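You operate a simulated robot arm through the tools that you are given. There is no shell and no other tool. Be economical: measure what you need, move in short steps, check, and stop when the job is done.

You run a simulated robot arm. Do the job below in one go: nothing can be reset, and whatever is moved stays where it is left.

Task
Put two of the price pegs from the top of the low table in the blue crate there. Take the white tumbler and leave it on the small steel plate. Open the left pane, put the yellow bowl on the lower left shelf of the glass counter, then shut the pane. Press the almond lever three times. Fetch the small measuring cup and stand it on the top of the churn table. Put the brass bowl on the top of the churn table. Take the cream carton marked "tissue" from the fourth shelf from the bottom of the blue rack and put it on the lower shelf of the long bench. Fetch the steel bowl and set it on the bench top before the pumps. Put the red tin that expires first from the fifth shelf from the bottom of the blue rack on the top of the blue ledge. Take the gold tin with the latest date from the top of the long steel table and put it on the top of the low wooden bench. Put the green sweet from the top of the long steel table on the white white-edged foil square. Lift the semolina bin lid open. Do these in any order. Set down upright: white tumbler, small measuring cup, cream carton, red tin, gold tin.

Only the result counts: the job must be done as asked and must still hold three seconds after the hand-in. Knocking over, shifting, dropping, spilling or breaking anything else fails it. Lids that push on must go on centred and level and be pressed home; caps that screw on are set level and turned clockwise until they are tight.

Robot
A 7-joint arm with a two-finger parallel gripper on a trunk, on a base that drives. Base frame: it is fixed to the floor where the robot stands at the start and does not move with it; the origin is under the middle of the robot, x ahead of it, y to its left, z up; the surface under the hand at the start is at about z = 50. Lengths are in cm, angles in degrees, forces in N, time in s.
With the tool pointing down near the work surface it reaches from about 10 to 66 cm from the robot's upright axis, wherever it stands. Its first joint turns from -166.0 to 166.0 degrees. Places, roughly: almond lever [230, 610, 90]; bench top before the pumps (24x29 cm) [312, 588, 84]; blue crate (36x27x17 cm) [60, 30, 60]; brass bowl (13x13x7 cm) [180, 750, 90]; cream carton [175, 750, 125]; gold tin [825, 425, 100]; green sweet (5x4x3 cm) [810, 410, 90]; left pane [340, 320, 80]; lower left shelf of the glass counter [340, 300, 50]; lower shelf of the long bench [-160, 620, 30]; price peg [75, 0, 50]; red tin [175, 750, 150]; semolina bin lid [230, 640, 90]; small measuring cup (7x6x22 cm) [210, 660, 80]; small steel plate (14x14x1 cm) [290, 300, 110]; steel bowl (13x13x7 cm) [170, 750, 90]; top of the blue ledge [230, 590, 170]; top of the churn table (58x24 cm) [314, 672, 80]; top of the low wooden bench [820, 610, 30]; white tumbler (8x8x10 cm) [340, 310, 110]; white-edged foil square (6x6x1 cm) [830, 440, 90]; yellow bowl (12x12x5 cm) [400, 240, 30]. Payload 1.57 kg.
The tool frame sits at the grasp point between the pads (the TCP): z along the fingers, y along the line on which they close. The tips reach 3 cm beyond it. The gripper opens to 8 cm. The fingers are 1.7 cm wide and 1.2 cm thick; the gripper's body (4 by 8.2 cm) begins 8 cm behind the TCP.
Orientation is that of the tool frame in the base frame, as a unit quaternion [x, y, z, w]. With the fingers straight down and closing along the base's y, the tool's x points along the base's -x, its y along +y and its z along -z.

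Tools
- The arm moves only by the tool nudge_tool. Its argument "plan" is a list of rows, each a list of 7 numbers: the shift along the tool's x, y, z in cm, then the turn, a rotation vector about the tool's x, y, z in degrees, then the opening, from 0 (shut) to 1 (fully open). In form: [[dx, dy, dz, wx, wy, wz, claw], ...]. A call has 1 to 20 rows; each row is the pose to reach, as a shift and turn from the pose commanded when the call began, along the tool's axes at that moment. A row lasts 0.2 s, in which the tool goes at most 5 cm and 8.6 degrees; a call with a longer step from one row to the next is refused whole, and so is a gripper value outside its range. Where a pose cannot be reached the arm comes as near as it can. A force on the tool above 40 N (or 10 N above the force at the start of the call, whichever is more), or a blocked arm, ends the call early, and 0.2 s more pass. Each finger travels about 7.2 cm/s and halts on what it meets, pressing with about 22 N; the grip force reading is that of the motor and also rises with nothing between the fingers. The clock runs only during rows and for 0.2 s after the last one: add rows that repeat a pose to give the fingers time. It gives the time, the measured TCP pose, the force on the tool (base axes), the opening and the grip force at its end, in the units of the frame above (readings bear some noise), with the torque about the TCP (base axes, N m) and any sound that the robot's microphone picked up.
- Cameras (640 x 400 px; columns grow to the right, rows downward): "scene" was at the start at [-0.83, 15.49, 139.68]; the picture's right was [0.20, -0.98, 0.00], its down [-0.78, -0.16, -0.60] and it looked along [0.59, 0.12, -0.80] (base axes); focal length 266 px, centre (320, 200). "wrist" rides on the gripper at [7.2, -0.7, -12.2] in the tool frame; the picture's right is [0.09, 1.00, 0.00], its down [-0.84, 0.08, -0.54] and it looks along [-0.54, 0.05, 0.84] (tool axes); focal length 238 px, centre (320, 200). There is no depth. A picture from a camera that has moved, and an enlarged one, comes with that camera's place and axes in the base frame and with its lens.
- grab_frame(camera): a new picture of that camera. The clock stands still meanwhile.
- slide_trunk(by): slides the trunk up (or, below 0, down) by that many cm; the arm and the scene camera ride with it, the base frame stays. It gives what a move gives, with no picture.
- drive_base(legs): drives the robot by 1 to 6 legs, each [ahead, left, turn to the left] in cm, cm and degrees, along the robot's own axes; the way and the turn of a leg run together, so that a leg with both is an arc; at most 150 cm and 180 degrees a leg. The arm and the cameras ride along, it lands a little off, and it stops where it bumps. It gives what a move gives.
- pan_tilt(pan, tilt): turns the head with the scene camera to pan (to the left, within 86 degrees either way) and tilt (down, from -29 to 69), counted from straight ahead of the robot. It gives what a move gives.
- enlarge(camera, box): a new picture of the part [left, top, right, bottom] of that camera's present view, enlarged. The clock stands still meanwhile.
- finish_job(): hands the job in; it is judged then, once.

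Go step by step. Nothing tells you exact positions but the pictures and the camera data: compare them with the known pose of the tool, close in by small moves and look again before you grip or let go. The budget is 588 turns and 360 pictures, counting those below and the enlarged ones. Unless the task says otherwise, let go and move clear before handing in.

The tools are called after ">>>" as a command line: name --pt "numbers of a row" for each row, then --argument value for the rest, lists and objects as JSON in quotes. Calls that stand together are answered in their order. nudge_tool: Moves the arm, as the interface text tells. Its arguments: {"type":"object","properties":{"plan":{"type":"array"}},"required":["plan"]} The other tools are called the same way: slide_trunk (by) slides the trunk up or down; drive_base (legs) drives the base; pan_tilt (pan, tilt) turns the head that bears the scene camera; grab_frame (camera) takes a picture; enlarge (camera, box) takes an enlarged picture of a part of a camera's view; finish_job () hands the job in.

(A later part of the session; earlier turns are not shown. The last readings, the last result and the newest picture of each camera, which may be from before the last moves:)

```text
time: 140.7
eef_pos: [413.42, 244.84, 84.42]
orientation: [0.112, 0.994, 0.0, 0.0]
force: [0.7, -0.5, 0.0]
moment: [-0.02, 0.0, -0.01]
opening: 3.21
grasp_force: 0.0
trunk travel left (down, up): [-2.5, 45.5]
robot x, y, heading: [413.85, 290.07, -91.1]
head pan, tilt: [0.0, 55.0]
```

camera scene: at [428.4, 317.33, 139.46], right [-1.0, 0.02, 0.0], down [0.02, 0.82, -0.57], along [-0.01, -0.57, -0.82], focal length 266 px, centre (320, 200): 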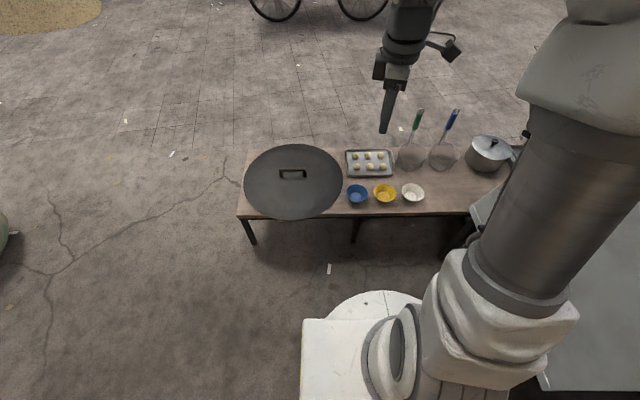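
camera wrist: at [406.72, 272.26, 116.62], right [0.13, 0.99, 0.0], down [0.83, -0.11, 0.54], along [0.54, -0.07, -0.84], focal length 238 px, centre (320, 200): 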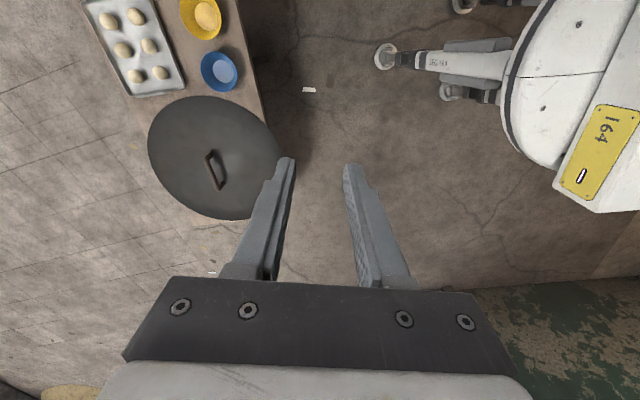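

The yellow bowl is empty, rim centre about (395.2, 240.8, 35). I'll grip its rim on the side near me with the hand tilted, so it can later go in through the pane. First come over with yaw straightened.

>>> nudge_tool --pt "2.6 1.1 3 0 0 -1.6 0.4" --pt "5.2 2.2 6 0 0 -3.2 0.4" --pt "7.8 3.3 9 0 0 -4.8 0.4" --pt "10.4 4.4 12 0 0 -6.4 0.4" --pt "13 5.5 15 0 0 -8 0.4" --pt "15.6 6.6 18 0 0 -9.6 0.4" --pt "18.2 7.7 21 0 0 -11.2 0.4" --pt "20.7 8.85 24 0 0 -12.7 0.4" --pt "20.7 8.85 24 0 0 -12.7 0.4"

>>> grab_frame --camera "wrist"

```text
time: 142.7
eef_pos: [395.41, 257.79, 60.4]
orientation: [-0.001, 1.0, 0.0, 0.001]
force: [-0.1, 0.1, -0.1]
moment: [0.02, -0.01, 0.0]
opening: 3.21
grasp_force: 0.1
trunk travel left (down, up): [-2.5, 45.5]
robot x, y, heading: [414.16, 290.42, -91.1]
head pan, tilt: [0.0, 55.0]
```

```text
321 pictures are left
camera wrist: at [388.06, 257.15, 72.58], right [-0.09, 1.0, 0.0], down [0.84, 0.08, 0.54], along [0.54, 0.05, -0.84], focal length 238 px, centre (320, 200)
```

wrist: 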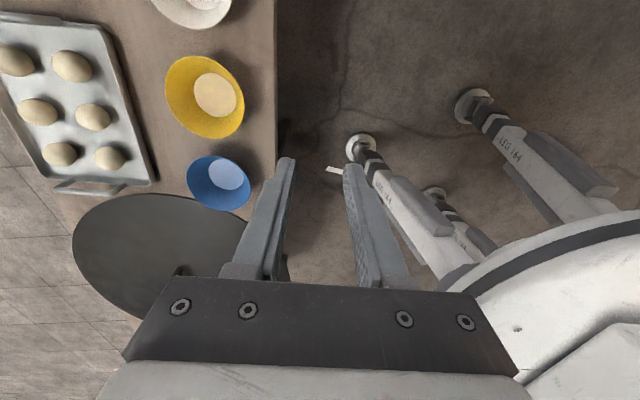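

Bowl centre confirmed at (395.6, 240.9). Tilt the hand 38° and go to the pre-grasp point.

>>> nudge_tool --pt "0 -0.7 3.1 7.6 0 0 0.4" --pt "0 -1.4 6.2 15.2 0 0 0.4" --pt "0 -2 9.3 22.8 0 0 0.4" --pt "-0.1 -2.7 12.4 30.4 0 0 0.4" --pt "-0.1 -3.2 15.5 38 0 0 0.4" --pt "-0.1 -3.2 15.5 38 0 0 0.4"

>>> grab_frame --camera "wrist"

>>> grab_frame --camera "scene"

```text
time: 144.1
eef_pos: [395.44, 254.81, 45.02]
orientation: [0.0, 0.945, -0.327, 0.001]
force: [-0.3, 0.5, 0.3]
moment: [0.0, -0.03, 0.03]
opening: 3.25
grasp_force: 0.0
trunk travel left (down, up): [-2.5, 45.5]
robot x, y, heading: [414.07, 290.25, -91.1]
head pan, tilt: [0.0, 55.0]
```

```text
320 pictures are left
camera wrist: at [388.22, 261.71, 55.03], right [-0.09, 0.78, -0.61], down [0.84, 0.39, 0.38], along [0.54, -0.48, -0.69], focal length 238 px, centre (320, 200)
```

wrist: 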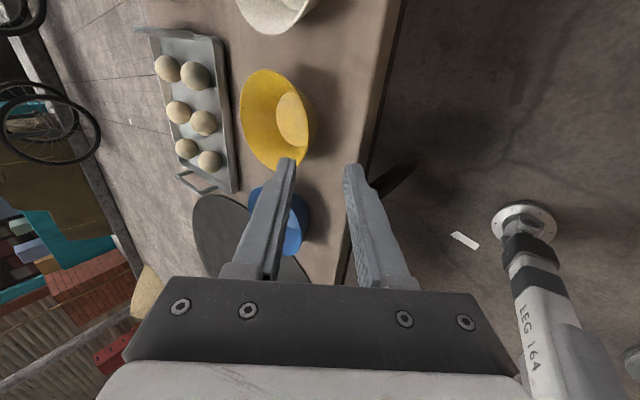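

```text
319 pictures are left
camera scene: at [427.91, 290.76, 119.45], right [-1.0, 0.02, 0.0], down [0.02, 0.82, -0.57], along [-0.01, -0.57, -0.82], focal length 266 px, centre (320, 200)
```

scene: 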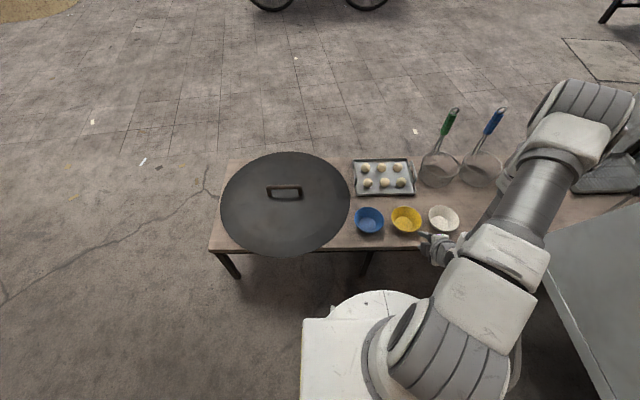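

>>> nudge_tool --pt "0 -0.1 3 0 0 0 0.4" --pt "0 -0.2 6 0 0 0 0.4" --pt "0 -0.2 9 0 0 0 0.4" --pt "0 -0.2 9 0 0 0 0.4"

>>> enlarge --camera "wrist" --box '[200, 80, 440, 300]'

>>> enlarge --camera "scene" --box '[360, 180, 480, 280]'

```text
time: 145.1
eef_pos: [395.32, 248.84, 37.96]
orientation: [0.001, 0.946, -0.325, 0.001]
force: [-0.1, 0.3, 0.4]
moment: [-0.02, 0.02, 0.01]
opening: 3.21
grasp_force: 0.0
trunk travel left (down, up): [-2.5, 45.5]
robot x, y, heading: [413.83, 290.19, -91.2]
head pan, tilt: [0.0, 55.0]
```

```text
1.82 times, centred on (320, 190) of wrist
camera zoom: at [388.19, 255.9, 47.99], right [-0.09, 0.78, -0.61], down [0.84, 0.39, 0.38], along [0.54, -0.48, -0.69], focal length 433 px, centre (320, 218)
```

zoom: 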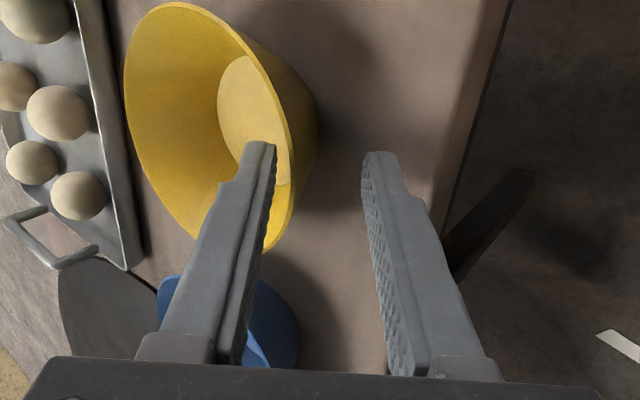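

```text
4.00 times, centred on (420, 230) of scene
camera zoom: at [427.91, 290.76, 119.45], right [-1.0, 0.02, 0.0], down [0.02, 0.82, -0.57], along [-0.01, -0.57, -0.82], focal length 1066 px, centre (-80, 80)
```

zoom: 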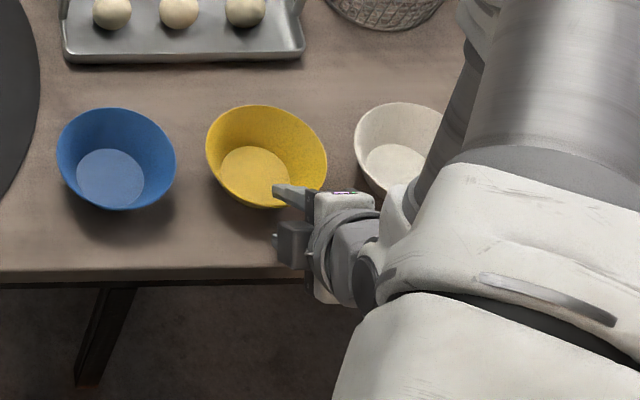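

The inner finger is just inside the rim. Go in the rest and close.

>>> nudge_tool --pt "0 0 1.5 0 0 0 0.4" --pt "0 0 3 0 0 0 0.4" --pt "0 0 3.6 0 0 0 0.4" --pt "0 0 3.6 0 0 0 0.2" --pt "0 0 3.6 0 0 0 0" --pt "0 0 3.6 0 0 0 0" --pt "0 0 3.6 0 0 0 0"

>>> enlarge --camera "wrist" --box '[200, 80, 440, 300]'

>>> enlarge --camera "scene" --box '[360, 180, 480, 280]'

```text
time: 145.5
eef_pos: [395.39, 248.39, 36.95]
orientation: [0.002, 0.946, -0.325, 0.0]
force: [3.4, 9.5, 23.1]
moment: [0.34, -0.06, 0.02]
opening: 2.79
grasp_force: 0.0
trunk travel left (down, up): [-2.5, 45.5]
robot x, y, heading: [414.3, 290.59, -91.1]
head pan, tilt: [0.0, 55.0]
stopped in row 2: the force on the tool passed its limit at 64 N (the readings are from after the stop); the commanded pose is now the measured one
```

```text
1.82 times, centred on (320, 190) of wrist
camera zoom: at [388.18, 255.34, 46.97], right [-0.09, 0.79, -0.61], down [0.84, 0.39, 0.38], along [0.54, -0.48, -0.69], focal length 433 px, centre (320, 218)
```

zoom: 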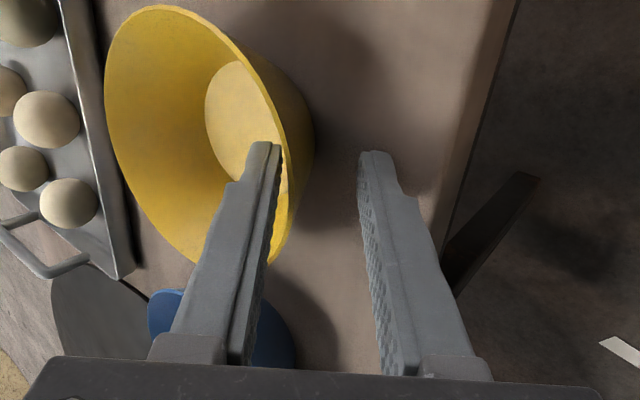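

```text
4.00 times, centred on (420, 230) of scene
camera zoom: at [427.96, 290.88, 119.49], right [-1.0, 0.02, 0.0], down [0.01, 0.82, -0.57], along [-0.01, -0.57, -0.82], focal length 1066 px, centre (-80, 80)
```

zoom: 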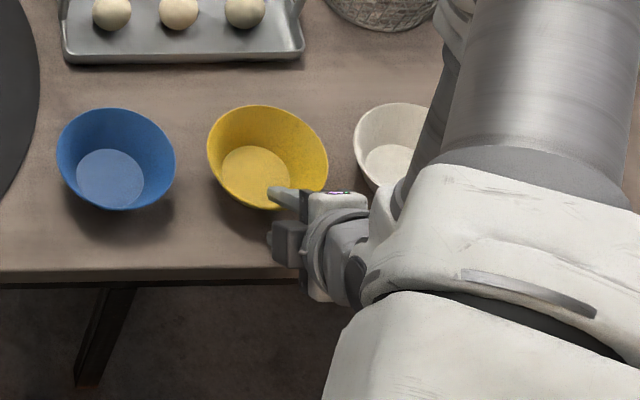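

The outer fingertip touched the stool: the stool top is at about z=33, so the rim is at z≈38, y≈248.3, and I'm already at the right depth. Back off slightly, centre on the rim and close.

>>> nudge_tool --pt "0 -0.3 -0.6 0 0 0 0.35" --pt "0 -0.6 -0.6 0 0 0 0.35" --pt "0 -0.6 -0.6 0 0 0 0.2" --pt "0 -0.6 -0.6 0 0 0 0.05" --pt "0 -0.6 -0.6 0 0 0 0" --pt "0 -0.6 -0.6 0 0 0 0" --pt "0 -0.6 -0.6 0 0 0 0"

>>> enlarge --camera "wrist" --box '[200, 80, 440, 300]'

>>> enlarge --camera "scene" --box '[360, 180, 480, 280]'

```text
time: 147.1
eef_pos: [395.36, 248.28, 37.7]
orientation: [0.001, 0.946, -0.323, 0.001]
force: [0.4, 0.4, -1.8]
moment: [0.07, 0.01, -0.01]
opening: 0.46
grasp_force: 22.4
trunk travel left (down, up): [-2.5, 45.5]
robot x, y, heading: [414.02, 290.4, -91.0]
head pan, tilt: [0.0, 55.0]
```

```text
1.82 times, centred on (320, 190) of wrist
camera zoom: at [388.14, 255.15, 47.65], right [-0.09, 0.79, -0.61], down [0.84, 0.39, 0.38], along [0.54, -0.48, -0.69], focal length 433 px, centre (320, 218)
```

zoom: 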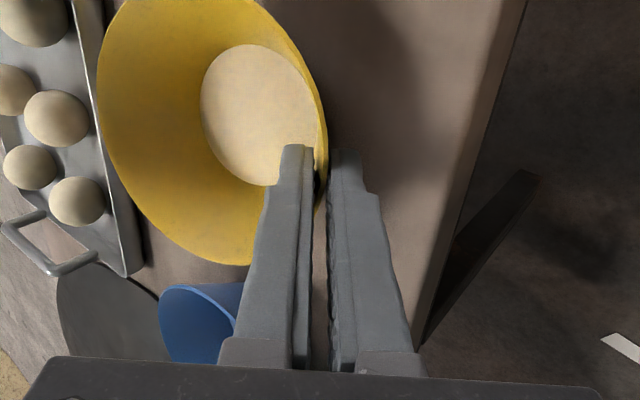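

```text
4.00 times, centred on (420, 230) of scene
camera zoom: at [427.91, 290.76, 119.45], right [-1.0, 0.02, 0.0], down [0.02, 0.82, -0.57], along [-0.01, -0.57, -0.82], focal length 1066 px, centre (-80, 80)
```

zoom: 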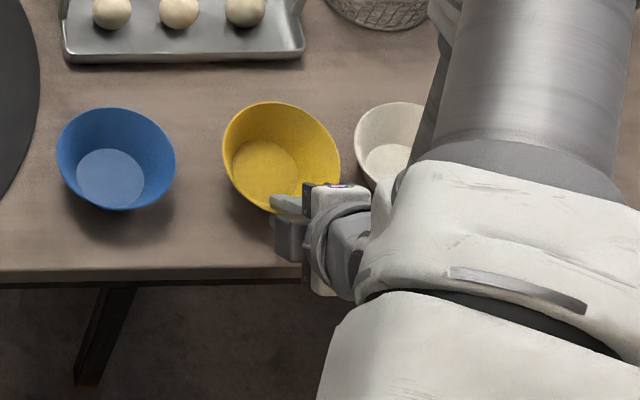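

Gripped, the bowl swivelled slightly. Lift straight up and check.

>>> nudge_tool --pt "0 -0.6 -0.8 0 0 0 0" --pt "0 -2.5 -3.2 0 0 0 0" --pt "0 -5 -6.4 0 0 0 0" --pt "0 -7.5 -9.6 0 0 0 0" --pt "0 -10 -12.8 0 0 0 0" --pt "0 -12.5 -16 0 0 0 0"

>>> grab_frame --camera "wrist"

>>> grab_frame --camera "scene"

```text
time: 148.5
eef_pos: [395.28, 248.39, 58.08]
orientation: [0.001, 0.946, -0.323, 0.0]
force: [0.4, -0.2, -1.5]
moment: [0.1, 0.0, -0.01]
opening: 0.47
grasp_force: 22.6
trunk travel left (down, up): [-2.5, 45.5]
robot x, y, heading: [414.09, 290.37, -90.9]
head pan, tilt: [0.0, 55.0]
```

```text
312 pictures are left
camera wrist: at [388.03, 255.22, 68.11], right [-0.09, 0.79, -0.61], down [0.84, 0.39, 0.38], along [0.54, -0.48, -0.69], focal length 238 px, centre (320, 200)
```

wrist: 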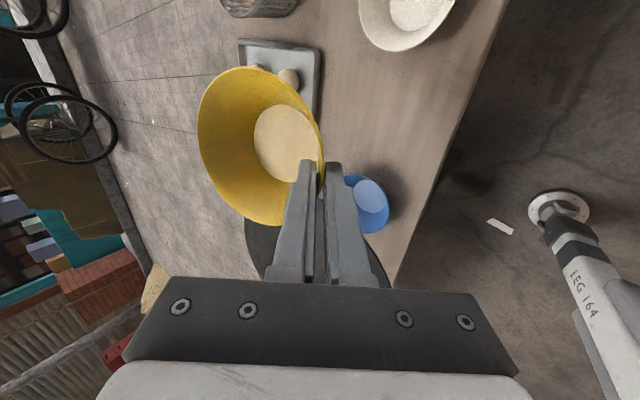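

```text
311 pictures are left
camera scene: at [427.9, 290.74, 119.44], right [-1.0, 0.02, 0.0], down [0.02, 0.82, -0.57], along [-0.01, -0.57, -0.82], focal length 266 px, centre (320, 200)
```

scene: 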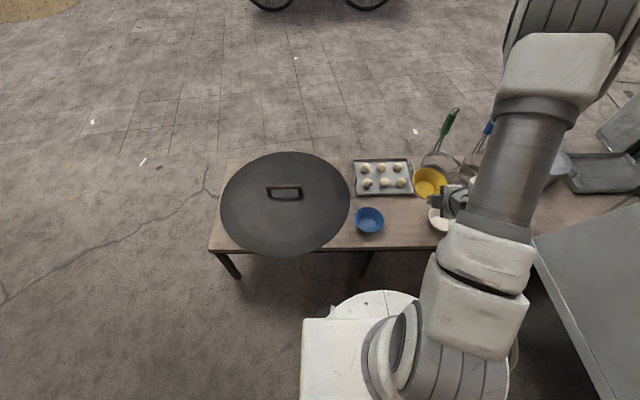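

The bowl is firmly held and level enough. I need the hand for the pane, so I'll go behind the counter and find a spot to park it. Raise the trunk and back up.

>>> slide_trunk --by 45

>>> drive_base --legs '[[-94, 0, 1]]'

>>> pan_tilt --pan -45 --tilt 35

>>> grab_frame --camera "scene"

```text
refused: 45 is not a number from -40 to 40
```

```text
time: 155.2
eef_pos: [396.97, 344.19, 58.08]
orientation: [-0.009, 0.946, -0.323, 0.003]
force: [-0.3, -0.6, -1.9]
moment: [0.07, -0.01, -0.02]
opening: 0.45
grasp_force: 22.0
trunk travel left (down, up): [-2.5, 45.5]
robot x, y, heading: [414.78, 386.3, -89.8]
head pan, tilt: [0.0, 55.0]
```

```text
time: 156.3
eef_pos: [396.9, 344.09, 58.04]
orientation: [-0.009, 0.946, -0.323, 0.004]
force: [-0.5, 0.1, -1.8]
moment: [0.12, -0.01, -0.03]
opening: 0.44
grasp_force: 21.3
trunk travel left (down, up): [-2.5, 45.5]
robot x, y, heading: [414.72, 386.19, -89.7]
head pan, tilt: [-45.0, 35.0]
```

```text
310 pictures are left
camera scene: at [422.46, 388.26, 122.27], right [-0.71, 0.7, 0.0], down [0.4, 0.41, -0.82], along [-0.58, -0.58, -0.57], focal length 266 px, centre (320, 200)
```

scene: 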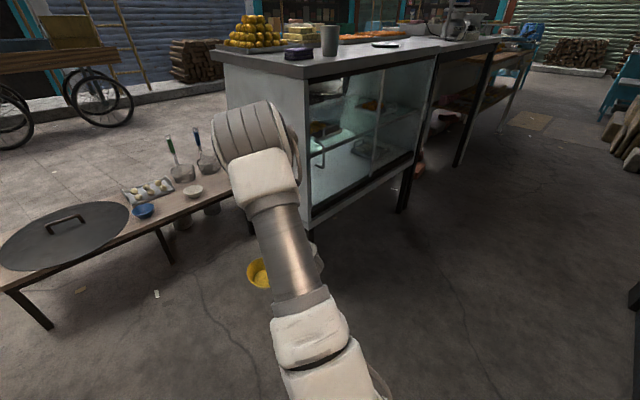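

Now I see the back of the case with its two panes and a handle. Zooming.

>>> enlarge --camera "scene" --box '[220, 10, 460, 220]'

```text
1.90 times, centred on (340, 115) of scene
camera zoom: at [422.46, 388.26, 122.27], right [-0.71, 0.7, 0.0], down [0.4, 0.41, -0.82], along [-0.58, -0.58, -0.57], focal length 508 px, centre (282, 362)
```

zoom: 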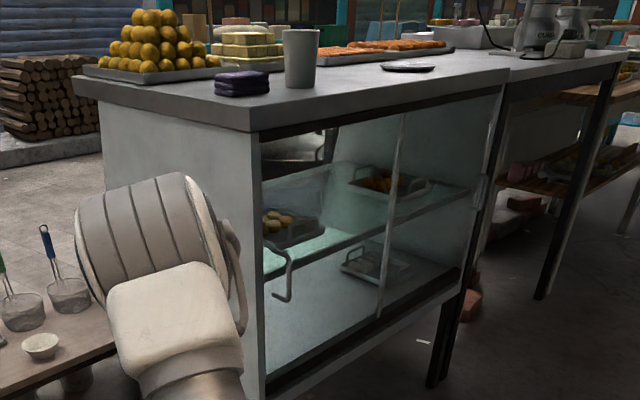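

Free strip of countertop exists between tumbler and plate; I'll consider parking the bowl there. Raise and slide over for a top view.

>>> slide_trunk --by 40

>>> nudge_tool --pt "0 -2.5 -3.2 0 0 0 0" --pt "0 -5 -6.4 0 0 0 0" --pt "0 -7.5 -9.6 0 0 0 0" --pt "0 -10 -12.8 0 0 0 0" --pt "0 -12.5 -16 0 0 0 0" --pt "0 -15 -19 0 0 0 0"

>>> drive_base --legs '[[0, -78, -1]]'

>>> pan_tilt --pan 0 --tilt 50

>>> grab_frame --camera "scene"

>>> grab_frame --camera "wrist"

```text
time: 160.1
eef_pos: [396.94, 344.15, 98.01]
orientation: [-0.009, 0.946, -0.323, 0.004]
force: [0.3, -0.1, -2.5]
moment: [0.09, 0.0, 0.03]
opening: 0.42
grasp_force: 21.8
trunk travel left (down, up): [-42.5, 5.5]
robot x, y, heading: [414.78, 386.72, -90.0]
head pan, tilt: [-45.0, 35.0]
```

```text
time: 161.5
eef_pos: [396.83, 344.06, 122.49]
orientation: [-0.008, 0.946, -0.324, 0.004]
force: [0.2, -0.8, -1.5]
moment: [0.13, 0.02, 0.0]
opening: 0.4
grasp_force: 21.8
trunk travel left (down, up): [-42.5, 5.5]
robot x, y, heading: [414.84, 386.78, -90.0]
head pan, tilt: [-45.0, 35.0]
```

```text
time: 167.8
eef_pos: [317.71, 345.82, 122.44]
orientation: [0.008, 0.946, -0.323, -0.002]
force: [-0.1, 0.7, -2.2]
moment: [0.12, -0.03, 0.0]
opening: 0.37
grasp_force: 21.7
trunk travel left (down, up): [-42.5, 5.5]
robot x, y, heading: [337.16, 387.69, -91.9]
head pan, tilt: [-45.0, 35.0]
```

```text
time: 168.9
eef_pos: [317.57, 345.86, 122.41]
orientation: [0.006, 0.946, -0.324, -0.001]
force: [-0.1, -0.1, -2.1]
moment: [0.09, 0.01, -0.01]
opening: 0.39
grasp_force: 22.3
trunk travel left (down, up): [-42.5, 5.5]
robot x, y, heading: [337.17, 387.65, -91.6]
head pan, tilt: [0.0, 50.0]
```

```text
308 pictures are left
camera scene: at [350.91, 387.46, 160.1], right [-1.0, 0.03, 0.0], down [0.02, 0.77, -0.64], along [-0.02, -0.64, -0.77], focal length 266 px, centre (320, 200)
```

scene: 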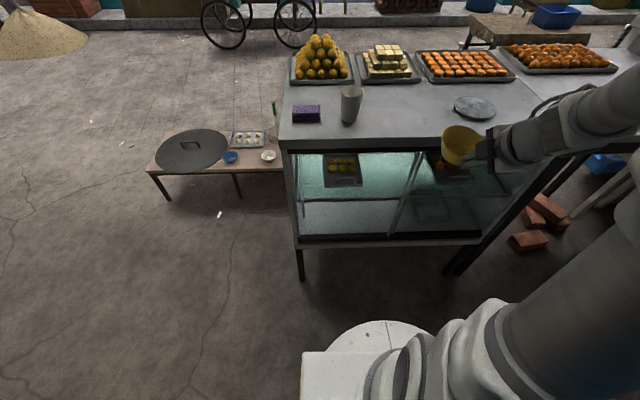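

```text
307 pictures are left
camera wrist: at [310.47, 352.85, 132.47], right [-0.08, 0.79, -0.61], down [0.84, 0.38, 0.38], along [0.53, -0.48, -0.69], focal length 238 px, centre (320, 200)
```

wrist: 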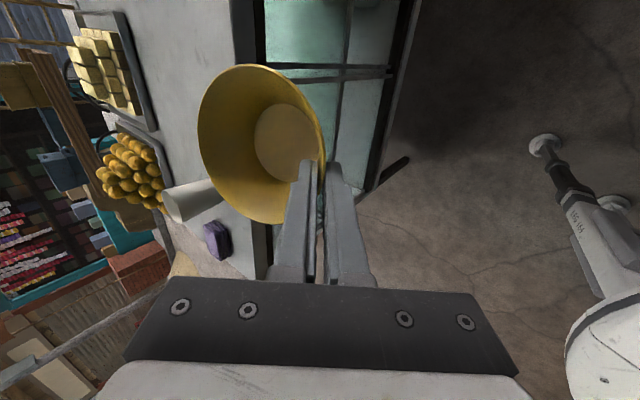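

Plenty of room at (314, 311) on the countertop between tumbler (338, 306) and plate (290, 298.5). Drive ahead 28 to bring the bowl over it.

>>> drive_base --legs '[[28, 0, 1.8]]'

>>> grab_frame --camera "wrist"

>>> grab_frame --camera "scene"

```text
time: 171.3
eef_pos: [318.4, 316.9, 122.38]
orientation: [-0.007, 0.946, -0.324, 0.003]
force: [-0.6, 0.2, -1.0]
moment: [0.1, 0.01, -0.02]
opening: 0.35
grasp_force: 22.6
trunk travel left (down, up): [-42.5, 5.5]
robot x, y, heading: [336.23, 359.22, -90.3]
head pan, tilt: [0.0, 50.0]
```

```text
306 pictures are left
camera wrist: at [311.02, 323.78, 132.46], right [-0.1, 0.79, -0.61], down [0.83, 0.41, 0.38], along [0.55, -0.47, -0.69], focal length 238 px, centre (320, 200)
```

wrist: 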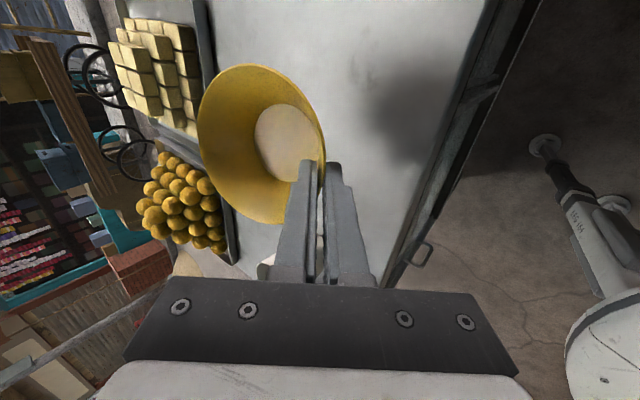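

```text
305 pictures are left
camera scene: at [350.44, 359.55, 160.1], right [-1.0, 0.0, 0.0], down [0.0, 0.77, -0.64], along [0.0, -0.64, -0.77], focal length 266 px, centre (320, 200)
```

scene: 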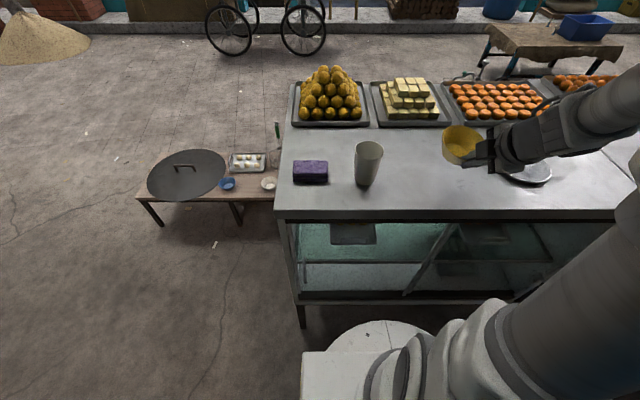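

Lower the bowl slowly until it touches.

>>> nudge_tool --pt "0 1.85 2.36 0 0 0 0" --pt "0 3.7 4.73 0 0 0 0" --pt "0 4.0 5.12 0 0 0 0" --pt "0 4.31 5.52 0 0 0 0" --pt "0 4.5 5.75 0 0 0 0"

>>> enlarge --camera "scene" --box '[400, 100, 540, 220]'

```text
time: 172.5
eef_pos: [318.42, 317.06, 115.13]
orientation: [-0.007, 0.946, -0.324, 0.004]
force: [-0.4, -0.2, -1.4]
moment: [0.13, 0.04, -0.02]
opening: 0.35
grasp_force: 22.3
trunk travel left (down, up): [-42.5, 5.5]
robot x, y, heading: [336.26, 359.51, -90.1]
head pan, tilt: [0.0, 50.0]
```

```text
3.33 times, centred on (470, 160) of scene
camera zoom: at [350.44, 359.57, 160.1], right [-1.0, 0.0, 0.0], down [0.0, 0.77, -0.64], along [0.0, -0.64, -0.77], focal length 888 px, centre (-180, 333)
```

zoom: 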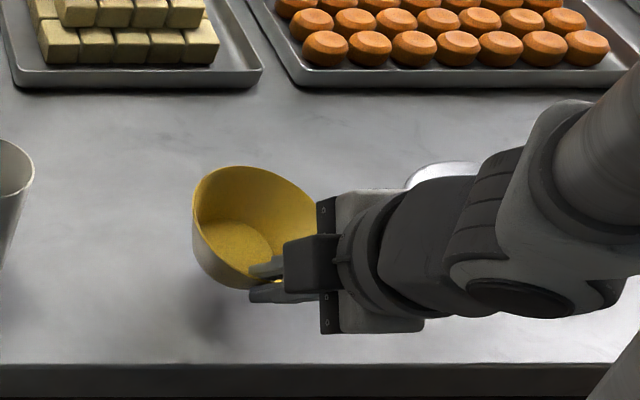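

>>> nudge_tool --pt "0 0.19 0.24 0 0 0 0" --pt "0 0.37 0.48 0 0 0 0" --pt "0 0.56 0.72 0 0 0 0" --pt "0 0.75 0.96 0 0 0 0"

>>> enlarge --camera "scene" --box '[400, 100, 540, 220]'

```text
time: 173.5
eef_pos: [318.35, 317.02, 113.89]
orientation: [-0.006, 0.946, -0.324, 0.004]
force: [0.1, 0.0, -3.3]
moment: [0.13, 0.0, 0.01]
opening: 0.35
grasp_force: 22.1
trunk travel left (down, up): [-42.5, 5.5]
robot x, y, heading: [336.14, 359.37, -90.0]
head pan, tilt: [0.0, 50.0]
```

```text
3.33 times, centred on (470, 160) of scene
camera zoom: at [350.44, 359.57, 160.1], right [-1.0, 0.0, 0.0], down [0.0, 0.77, -0.64], along [0.0, -0.64, -0.77], focal length 888 px, centre (-180, 333)
```

zoom: 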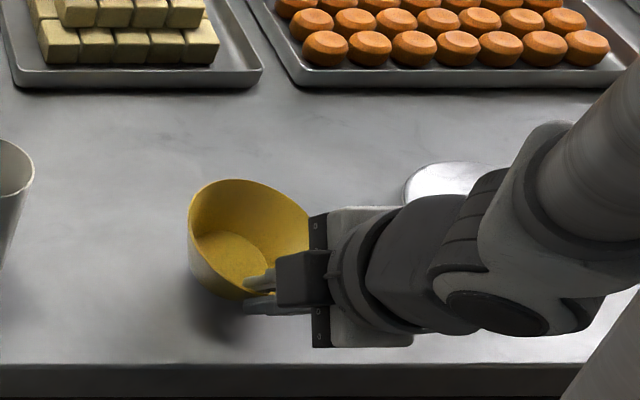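

>>> nudge_tool --pt "0 0.19 0.24 0 0 0 0" --pt "0 0.37 0.48 0 0 0 0" --pt "0 0.56 0.72 0 0 0 0"

>>> enlarge --camera "scene" --box '[400, 100, 540, 220]'

>>> enlarge --camera "wrist" --box '[160, 40, 440, 300]'

```text
time: 174.3
eef_pos: [318.39, 316.91, 113.23]
orientation: [-0.007, 0.945, -0.327, 0.003]
force: [0.1, -4.7, 22.8]
moment: [-0.94, 0.42, 0.01]
opening: 0.39
grasp_force: 21.5
trunk travel left (down, up): [-42.5, 5.5]
robot x, y, heading: [336.33, 359.51, -90.0]
head pan, tilt: [0.0, 50.0]
```

```text
3.33 times, centred on (470, 160) of scene
camera zoom: at [350.52, 359.68, 160.12], right [-1.0, 0.0, 0.0], down [0.0, 0.77, -0.64], along [0.0, -0.64, -0.77], focal length 888 px, centre (-180, 333)
```

zoom: 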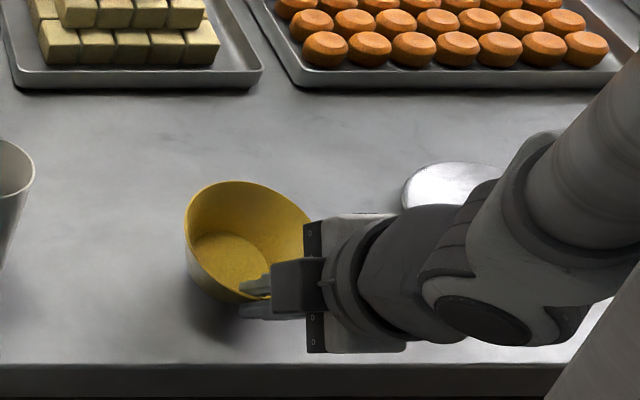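

```text
1.54 times, centred on (300, 170) of wrist
camera zoom: at [311.08, 323.78, 123.25], right [-0.1, 0.78, -0.62], down [0.83, 0.41, 0.38], along [0.55, -0.47, -0.69], focal length 367 px, centre (351, 246)
```

zoom: 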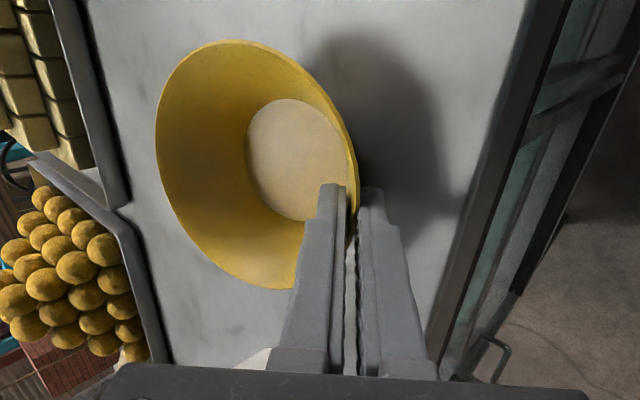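

The bowl is now bearing on the counter. Ease up, open slightly and withdraw along the fingers.

>>> nudge_tool --pt "0 -0.2 -0.2 0 0 0 0" --pt "0 -0.3 -0.2 0 0 0 0.1" --pt "0 -0.4 -0.3 0 0 0 0.2" --pt "0 -0.4 -0.3 0 0 0 0.2" --pt "0 -0.4 -2 0 0 0 0.25" --pt "0 -0.4 -5 0 0 0 0.3" --pt "0 -0.4 -9 0 0 0 0.3" --pt "0 -0.4 -13 0 0 0 0.3"

>>> grab_frame --camera "scene"

>>> grab_frame --camera "wrist"

```text
time: 176.1
eef_pos: [318.16, 324.59, 123.57]
orientation: [-0.006, 0.946, -0.324, 0.003]
force: [-0.8, -0.2, -0.4]
moment: [0.01, -0.03, -0.02]
opening: 2.42
grasp_force: 0.1
trunk travel left (down, up): [-42.5, 5.5]
robot x, y, heading: [336.27, 359.34, -90.2]
head pan, tilt: [0.0, 50.0]
```

```text
300 pictures are left
camera scene: at [350.47, 359.62, 160.1], right [-1.0, 0.0, 0.0], down [0.0, 0.77, -0.64], along [0.0, -0.64, -0.77], focal length 266 px, centre (320, 200)
```

scene: 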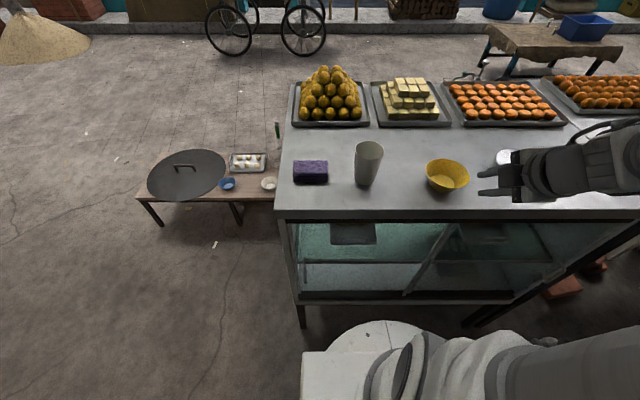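

```text
299 pictures are left
camera wrist: at [310.84, 331.47, 133.58], right [-0.1, 0.79, -0.61], down [0.83, 0.41, 0.38], along [0.55, -0.47, -0.69], focal length 238 px, centre (320, 200)
```

wrist: 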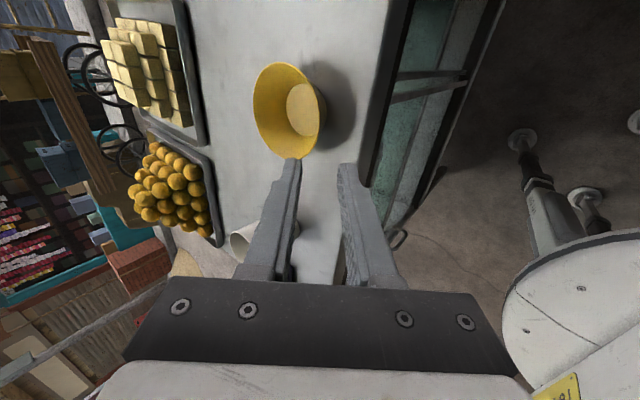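

The bowl is parked safely. Next the tumbler while I'm here: zoom to measure it and the plate.

>>> enlarge --camera "scene" --box '[330, 110, 430, 210]'

>>> enlarge --camera "scene" --box '[420, 130, 560, 230]'

```text
4.00 times, centred on (380, 160) of scene
camera zoom: at [350.47, 359.62, 160.1], right [-1.0, 0.0, 0.0], down [0.0, 0.77, -0.64], along [0.0, -0.64, -0.77], focal length 1066 px, centre (80, 360)
```

zoom: 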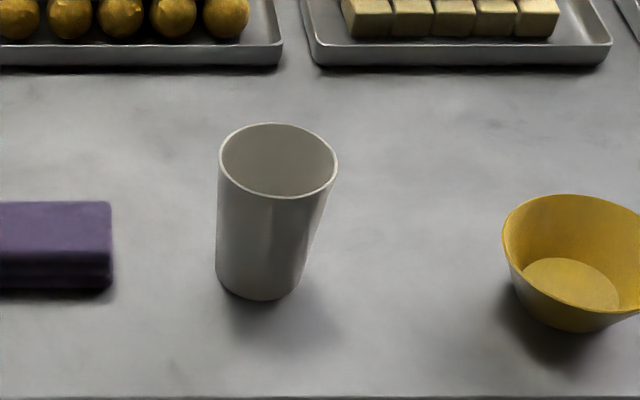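

```text
4.00 times, centred on (490, 180) of scene
camera zoom: at [350.47, 359.62, 160.1], right [-1.0, 0.0, 0.0], down [0.0, 0.77, -0.64], along [0.0, -0.64, -0.77], focal length 1066 px, centre (-360, 280)
```

zoom: 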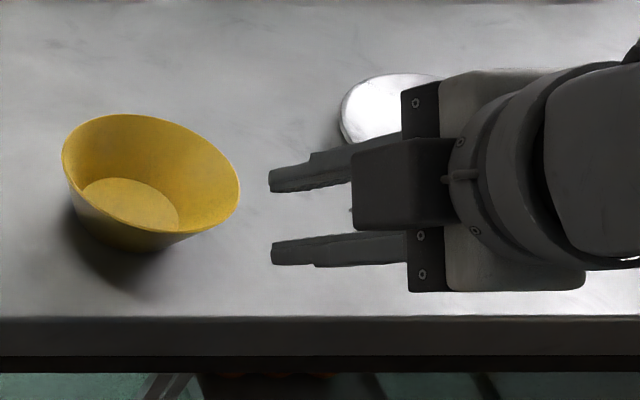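

Tumbler at (338.85, 310.8), rim 6.9 wide at z≈119.5, and empty. Raise, straighten the hand and go above it.

>>> nudge_tool --pt "0 -2.4 -3.1 -7 0 0 0.6" --pt "0 -4.9 -6.3 -14 0 0 1" --pt "-3.5 -7.5 -6 -21 0 0 1" --pt "-7.5 -9.8 -4.5 -28 0 0 1" --pt "-11.5 -12 -3 -35 0 0 1" --pt "-15.5 -14.5 -2 -38 0 0 1" --pt "-18.5 -16.5 -1 -38 0 0 1" --pt "-20.7 -17.9 -0.5 -38 0 0 1" --pt "-20.7 -17.9 -0.5 -38 0 0 1"

>>> grab_frame --camera "wrist"

>>> grab_frame --camera "scene"

```text
time: 178.1
eef_pos: [339.07, 311.14, 134.89]
orientation: [-0.008, 1.0, 0.003, 0.001]
force: [-0.8, -0.2, 0.0]
moment: [0.0, 0.01, 0.02]
opening: 7.99
grasp_force: 0.1
trunk travel left (down, up): [-42.5, 5.5]
robot x, y, heading: [336.69, 359.44, -89.8]
head pan, tilt: [0.0, 50.0]
```

```text
296 pictures are left
camera wrist: at [331.94, 310.29, 147.02], right [-0.11, 0.99, 0.0], down [0.83, 0.09, 0.54], along [0.54, 0.06, -0.84], focal length 238 px, centre (320, 200)
```

wrist: 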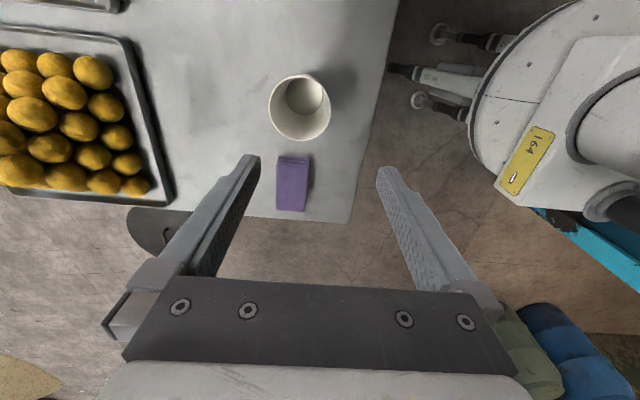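

```text
295 pictures are left
camera scene: at [350.45, 359.56, 160.1], right [-1.0, 0.0, 0.0], down [0.0, 0.77, -0.64], along [0.0, -0.64, -0.77], focal length 266 px, centre (320, 200)
```

scene: 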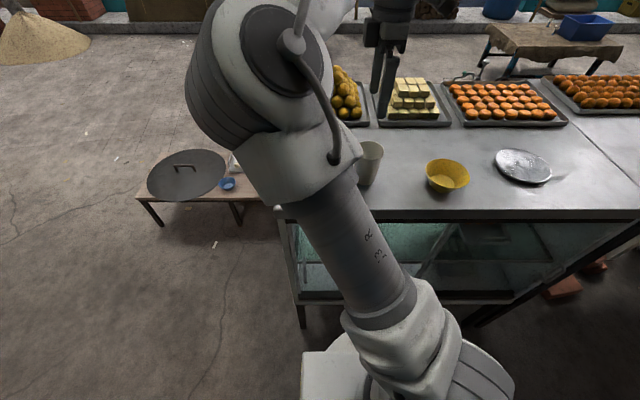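

Both cameras agree if the counter is at z≈108: tumbler centre (338.3, 308.8), rim z≈118. Move over it and descend to just above the rim.

>>> nudge_tool --pt "0.4 -1.2 2 0 0 0 1" --pt "0.75 -2.3 5 0 0 0 1" --pt "0.75 -2.3 9 0 0 0 1" --pt "0.75 -2.3 11.5 0 0 0 1" --pt "0.75 -2.3 11.5 0 0 0 1"

>>> grab_frame --camera "wrist"

```text
time: 179.3
eef_pos: [338.37, 308.96, 123.17]
orientation: [-0.007, 1.0, 0.002, 0.001]
force: [-0.2, -0.2, 0.1]
moment: [-0.01, 0.03, 0.03]
opening: 8.02
grasp_force: 0.1
trunk travel left (down, up): [-42.5, 5.5]
robot x, y, heading: [336.59, 359.11, -90.2]
head pan, tilt: [0.0, 50.0]
```

```text
294 pictures are left
camera wrist: at [331.07, 308.15, 135.46], right [-0.11, 0.99, 0.0], down [0.83, 0.09, 0.54], along [0.54, 0.06, -0.84], focal length 238 px, centre (320, 200)
```

wrist: 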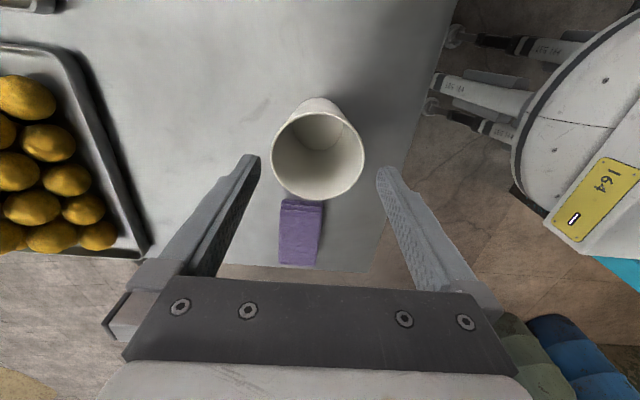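

Well centred. Descend and grip.

>>> nudge_tool --pt "0.1 0 3 0 0 0 1" --pt "0.1 0 6 0 0 0 1" --pt "0.1 0 8 0 0 0 1" --pt "0.1 0 8 0 0 0 0.85" --pt "0.1 0 8 0 0 0 0.7" --pt "0.1 0 8 0 0 0 0.6" --pt "0.1 0 8 0 0 0 0.55"

>>> grab_frame --camera "wrist"

```text
time: 180.9
eef_pos: [338.13, 308.91, 115.42]
orientation: [-0.007, 1.0, 0.003, 0.001]
force: [-0.2, -0.9, 2.0]
moment: [-0.02, 0.02, 0.04]
opening: 7.08
grasp_force: 22.2
trunk travel left (down, up): [-42.5, 5.5]
robot x, y, heading: [336.82, 359.38, -90.1]
head pan, tilt: [0.0, 50.0]
```

```text
293 pictures are left
camera wrist: at [330.96, 308.15, 127.63], right [-0.11, 0.99, 0.0], down [0.83, 0.09, 0.54], along [0.54, 0.06, -0.84], focal length 238 px, centre (320, 200)
```

wrist: 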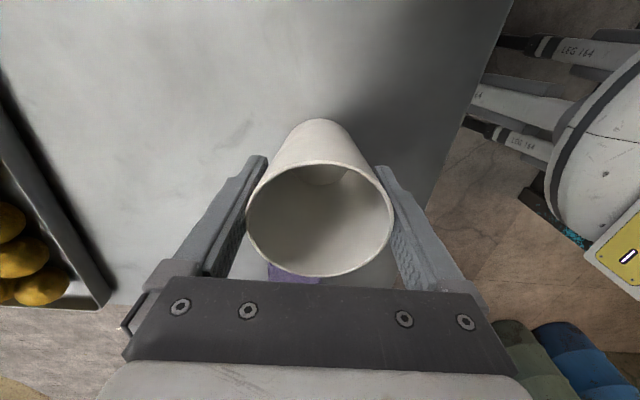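

Gripped. Lift and look.

>>> nudge_tool --pt "0 0 -2 0 0 0 0.5" --pt "0 0 -6 0 0 0 0.5" --pt "0 0 -10 0 0 0 0.5" --pt "0 0 -14 0 0 0 0.5" --pt "0 0 -14 0 0 0 0.5"

>>> enlarge --camera "scene" --box '[400, 120, 600, 220]'

>>> grab_frame --camera "wrist"

```text
time: 182.1
eef_pos: [338.37, 308.79, 129.49]
orientation: [-0.007, 1.0, 0.003, 0.001]
force: [-0.3, 0.1, -1.6]
moment: [0.03, -0.01, -0.01]
opening: 7.08
grasp_force: 22.1
trunk travel left (down, up): [-42.5, 5.5]
robot x, y, heading: [336.63, 359.38, -90.2]
head pan, tilt: [0.0, 50.0]
```

```text
3.20 times, centred on (500, 170) of scene
camera zoom: at [350.44, 359.58, 160.1], right [-1.0, 0.0, 0.0], down [0.0, 0.77, -0.64], along [0.0, -0.64, -0.77], focal length 853 px, centre (-256, 296)
```

zoom: 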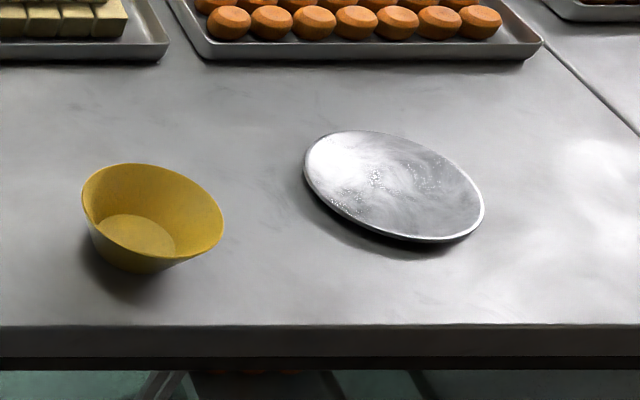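

```text
291 pictures are left
camera wrist: at [331.15, 307.93, 141.79], right [-0.11, 0.99, 0.0], down [0.83, 0.09, 0.54], along [0.54, 0.06, -0.84], focal length 238 px, centre (320, 200)
```

wrist: 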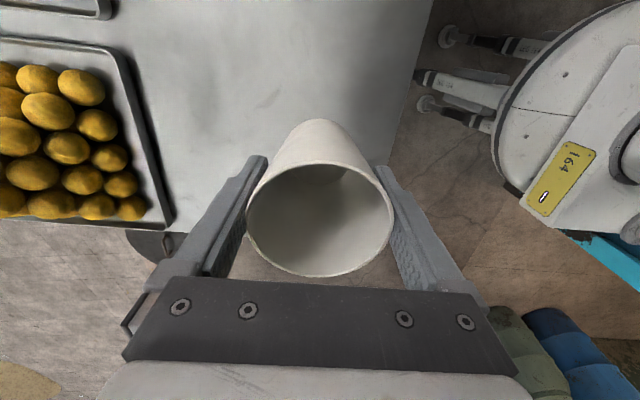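

Plate centre is about (293.7, 304.6). Slide the base to the right so it is well within reach.

>>> drive_base --legs '[[0, -30, 0]]'

>>> grab_frame --camera "scene"

```text
time: 184.9
eef_pos: [308.34, 308.9, 129.5]
orientation: [-0.005, 1.0, 0.003, 0.0]
force: [-0.3, 0.1, 0.1]
moment: [0.0, 0.0, 0.0]
opening: 7.06
grasp_force: 22.7
trunk travel left (down, up): [-42.5, 5.5]
robot x, y, heading: [306.86, 359.41, -90.1]
head pan, tilt: [0.0, 50.0]
```

```text
290 pictures are left
camera scene: at [320.6, 359.64, 160.1], right [-1.0, 0.0, 0.0], down [0.0, 0.77, -0.64], along [0.0, -0.64, -0.77], focal length 266 px, centre (320, 200)
```

scene: 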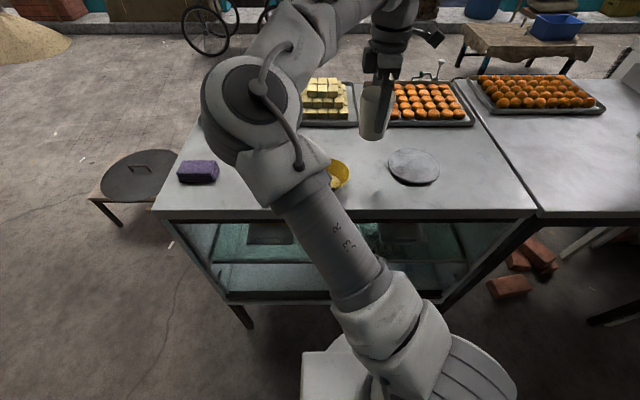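

>>> nudge_tool --pt "4 -1 0 0 0 0 0.5" --pt "8 -2 0 0 0 0 0.5" --pt "12 -3.2 0 0 0 0 0.5" --pt "14.3 -4.2 2 0 0 0 0.5" --pt "14.3 -4.2 6 0 0 0 0.5" --pt "14.3 -4.2 10 0 0 0 0.5" --pt "14.3 -4.2 10 0 0 0 0.5"

>>> enlarge --camera "scene" --box '[340, 60, 480, 200]'

>>> grab_frame --camera "wrist"

```text
time: 186.5
eef_pos: [294.13, 304.34, 119.36]
orientation: [-0.005, 1.0, 0.002, 0.001]
force: [-0.5, -0.5, -0.3]
moment: [0.0, 0.03, -0.03]
opening: 7.09
grasp_force: 22.2
trunk travel left (down, up): [-42.5, 5.5]
robot x, y, heading: [306.65, 359.51, -90.3]
head pan, tilt: [0.0, 50.0]
```

```text
2.86 times, centred on (410, 130) of scene
camera zoom: at [320.6, 359.63, 160.1], right [-1.0, 0.0, 0.0], down [0.0, 0.77, -0.64], along [0.0, -0.64, -0.77], focal length 762 px, centre (63, 400)
```

zoom: 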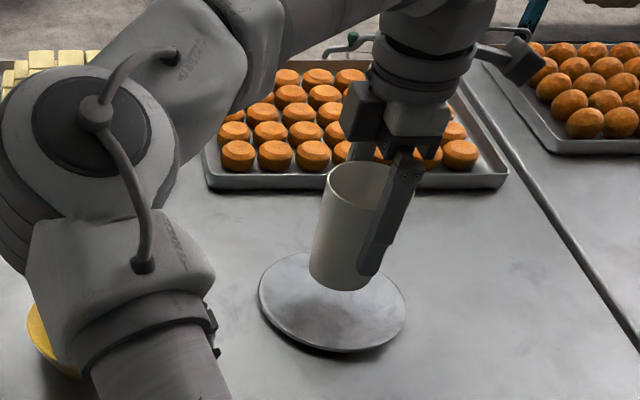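

```text
288 pictures are left
camera wrist: at [286.91, 303.58, 131.6], right [-0.1, 0.99, 0.0], down [0.83, 0.09, 0.54], along [0.54, 0.06, -0.84], focal length 238 px, centre (320, 200)
```

wrist: 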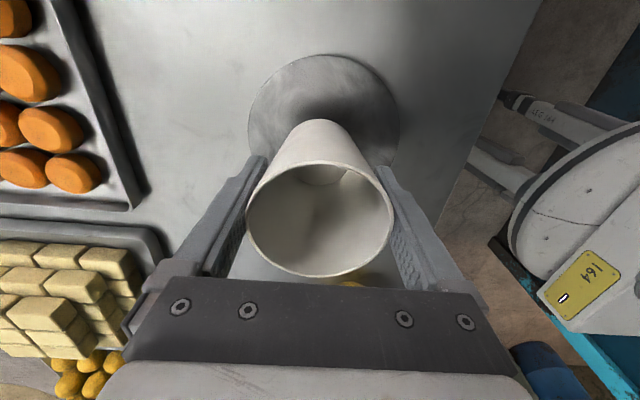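

Centre is within a centimetre; lower onto the plate.

>>> nudge_tool --pt "0.5 0.2 1 0 0 0 0.5" --pt "0.5 0.2 1.8 0 0 0 0.5" --pt "0.5 0.2 2.2 0 0 0 0.5" --pt "0.5 0.2 2.5 0 0 0 0.5" --pt "0.5 0.2 2.8 0 0 0 0.5"

>>> enlarge --camera "scene" --box '[370, 100, 470, 200]'

```text
time: 187.7
eef_pos: [293.75, 304.57, 116.53]
orientation: [-0.007, 1.0, 0.002, 0.0]
force: [0.3, 0.5, -0.9]
moment: [-0.02, 0.0, 0.03]
opening: 7.06
grasp_force: 22.3
trunk travel left (down, up): [-42.5, 5.5]
robot x, y, heading: [306.7, 359.36, -90.1]
head pan, tilt: [0.0, 50.0]
```

```text
4.00 times, centred on (420, 150) of scene
camera zoom: at [320.61, 359.64, 160.1], right [-1.0, 0.0, 0.0], down [0.0, 0.77, -0.64], along [0.0, -0.64, -0.77], focal length 1066 px, centre (-80, 400)
```

zoom: 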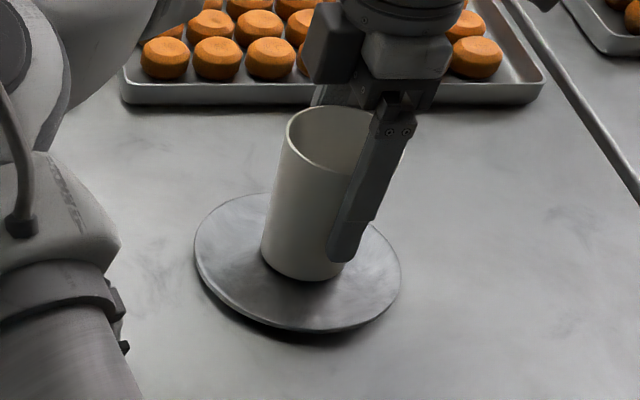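

Almost down; finer lowering until contact.

>>> nudge_tool --pt "0 0 0.2 0 0 0 0.5" --pt "0 0 0.4 0 0 0 0.5" --pt "0 0 0.5 0 0 0 0.5"

```text
time: 188.5
eef_pos: [293.69, 304.76, 116.28]
orientation: [-0.006, 1.0, 0.001, 0.0]
force: [-1.0, -5.0, 14.0]
moment: [-0.02, 0.0, 0.0]
opening: 7.07
grasp_force: 22.0
trunk travel left (down, up): [-42.5, 5.5]
robot x, y, heading: [306.8, 359.28, -90.1]
head pan, tilt: [0.0, 50.0]
```

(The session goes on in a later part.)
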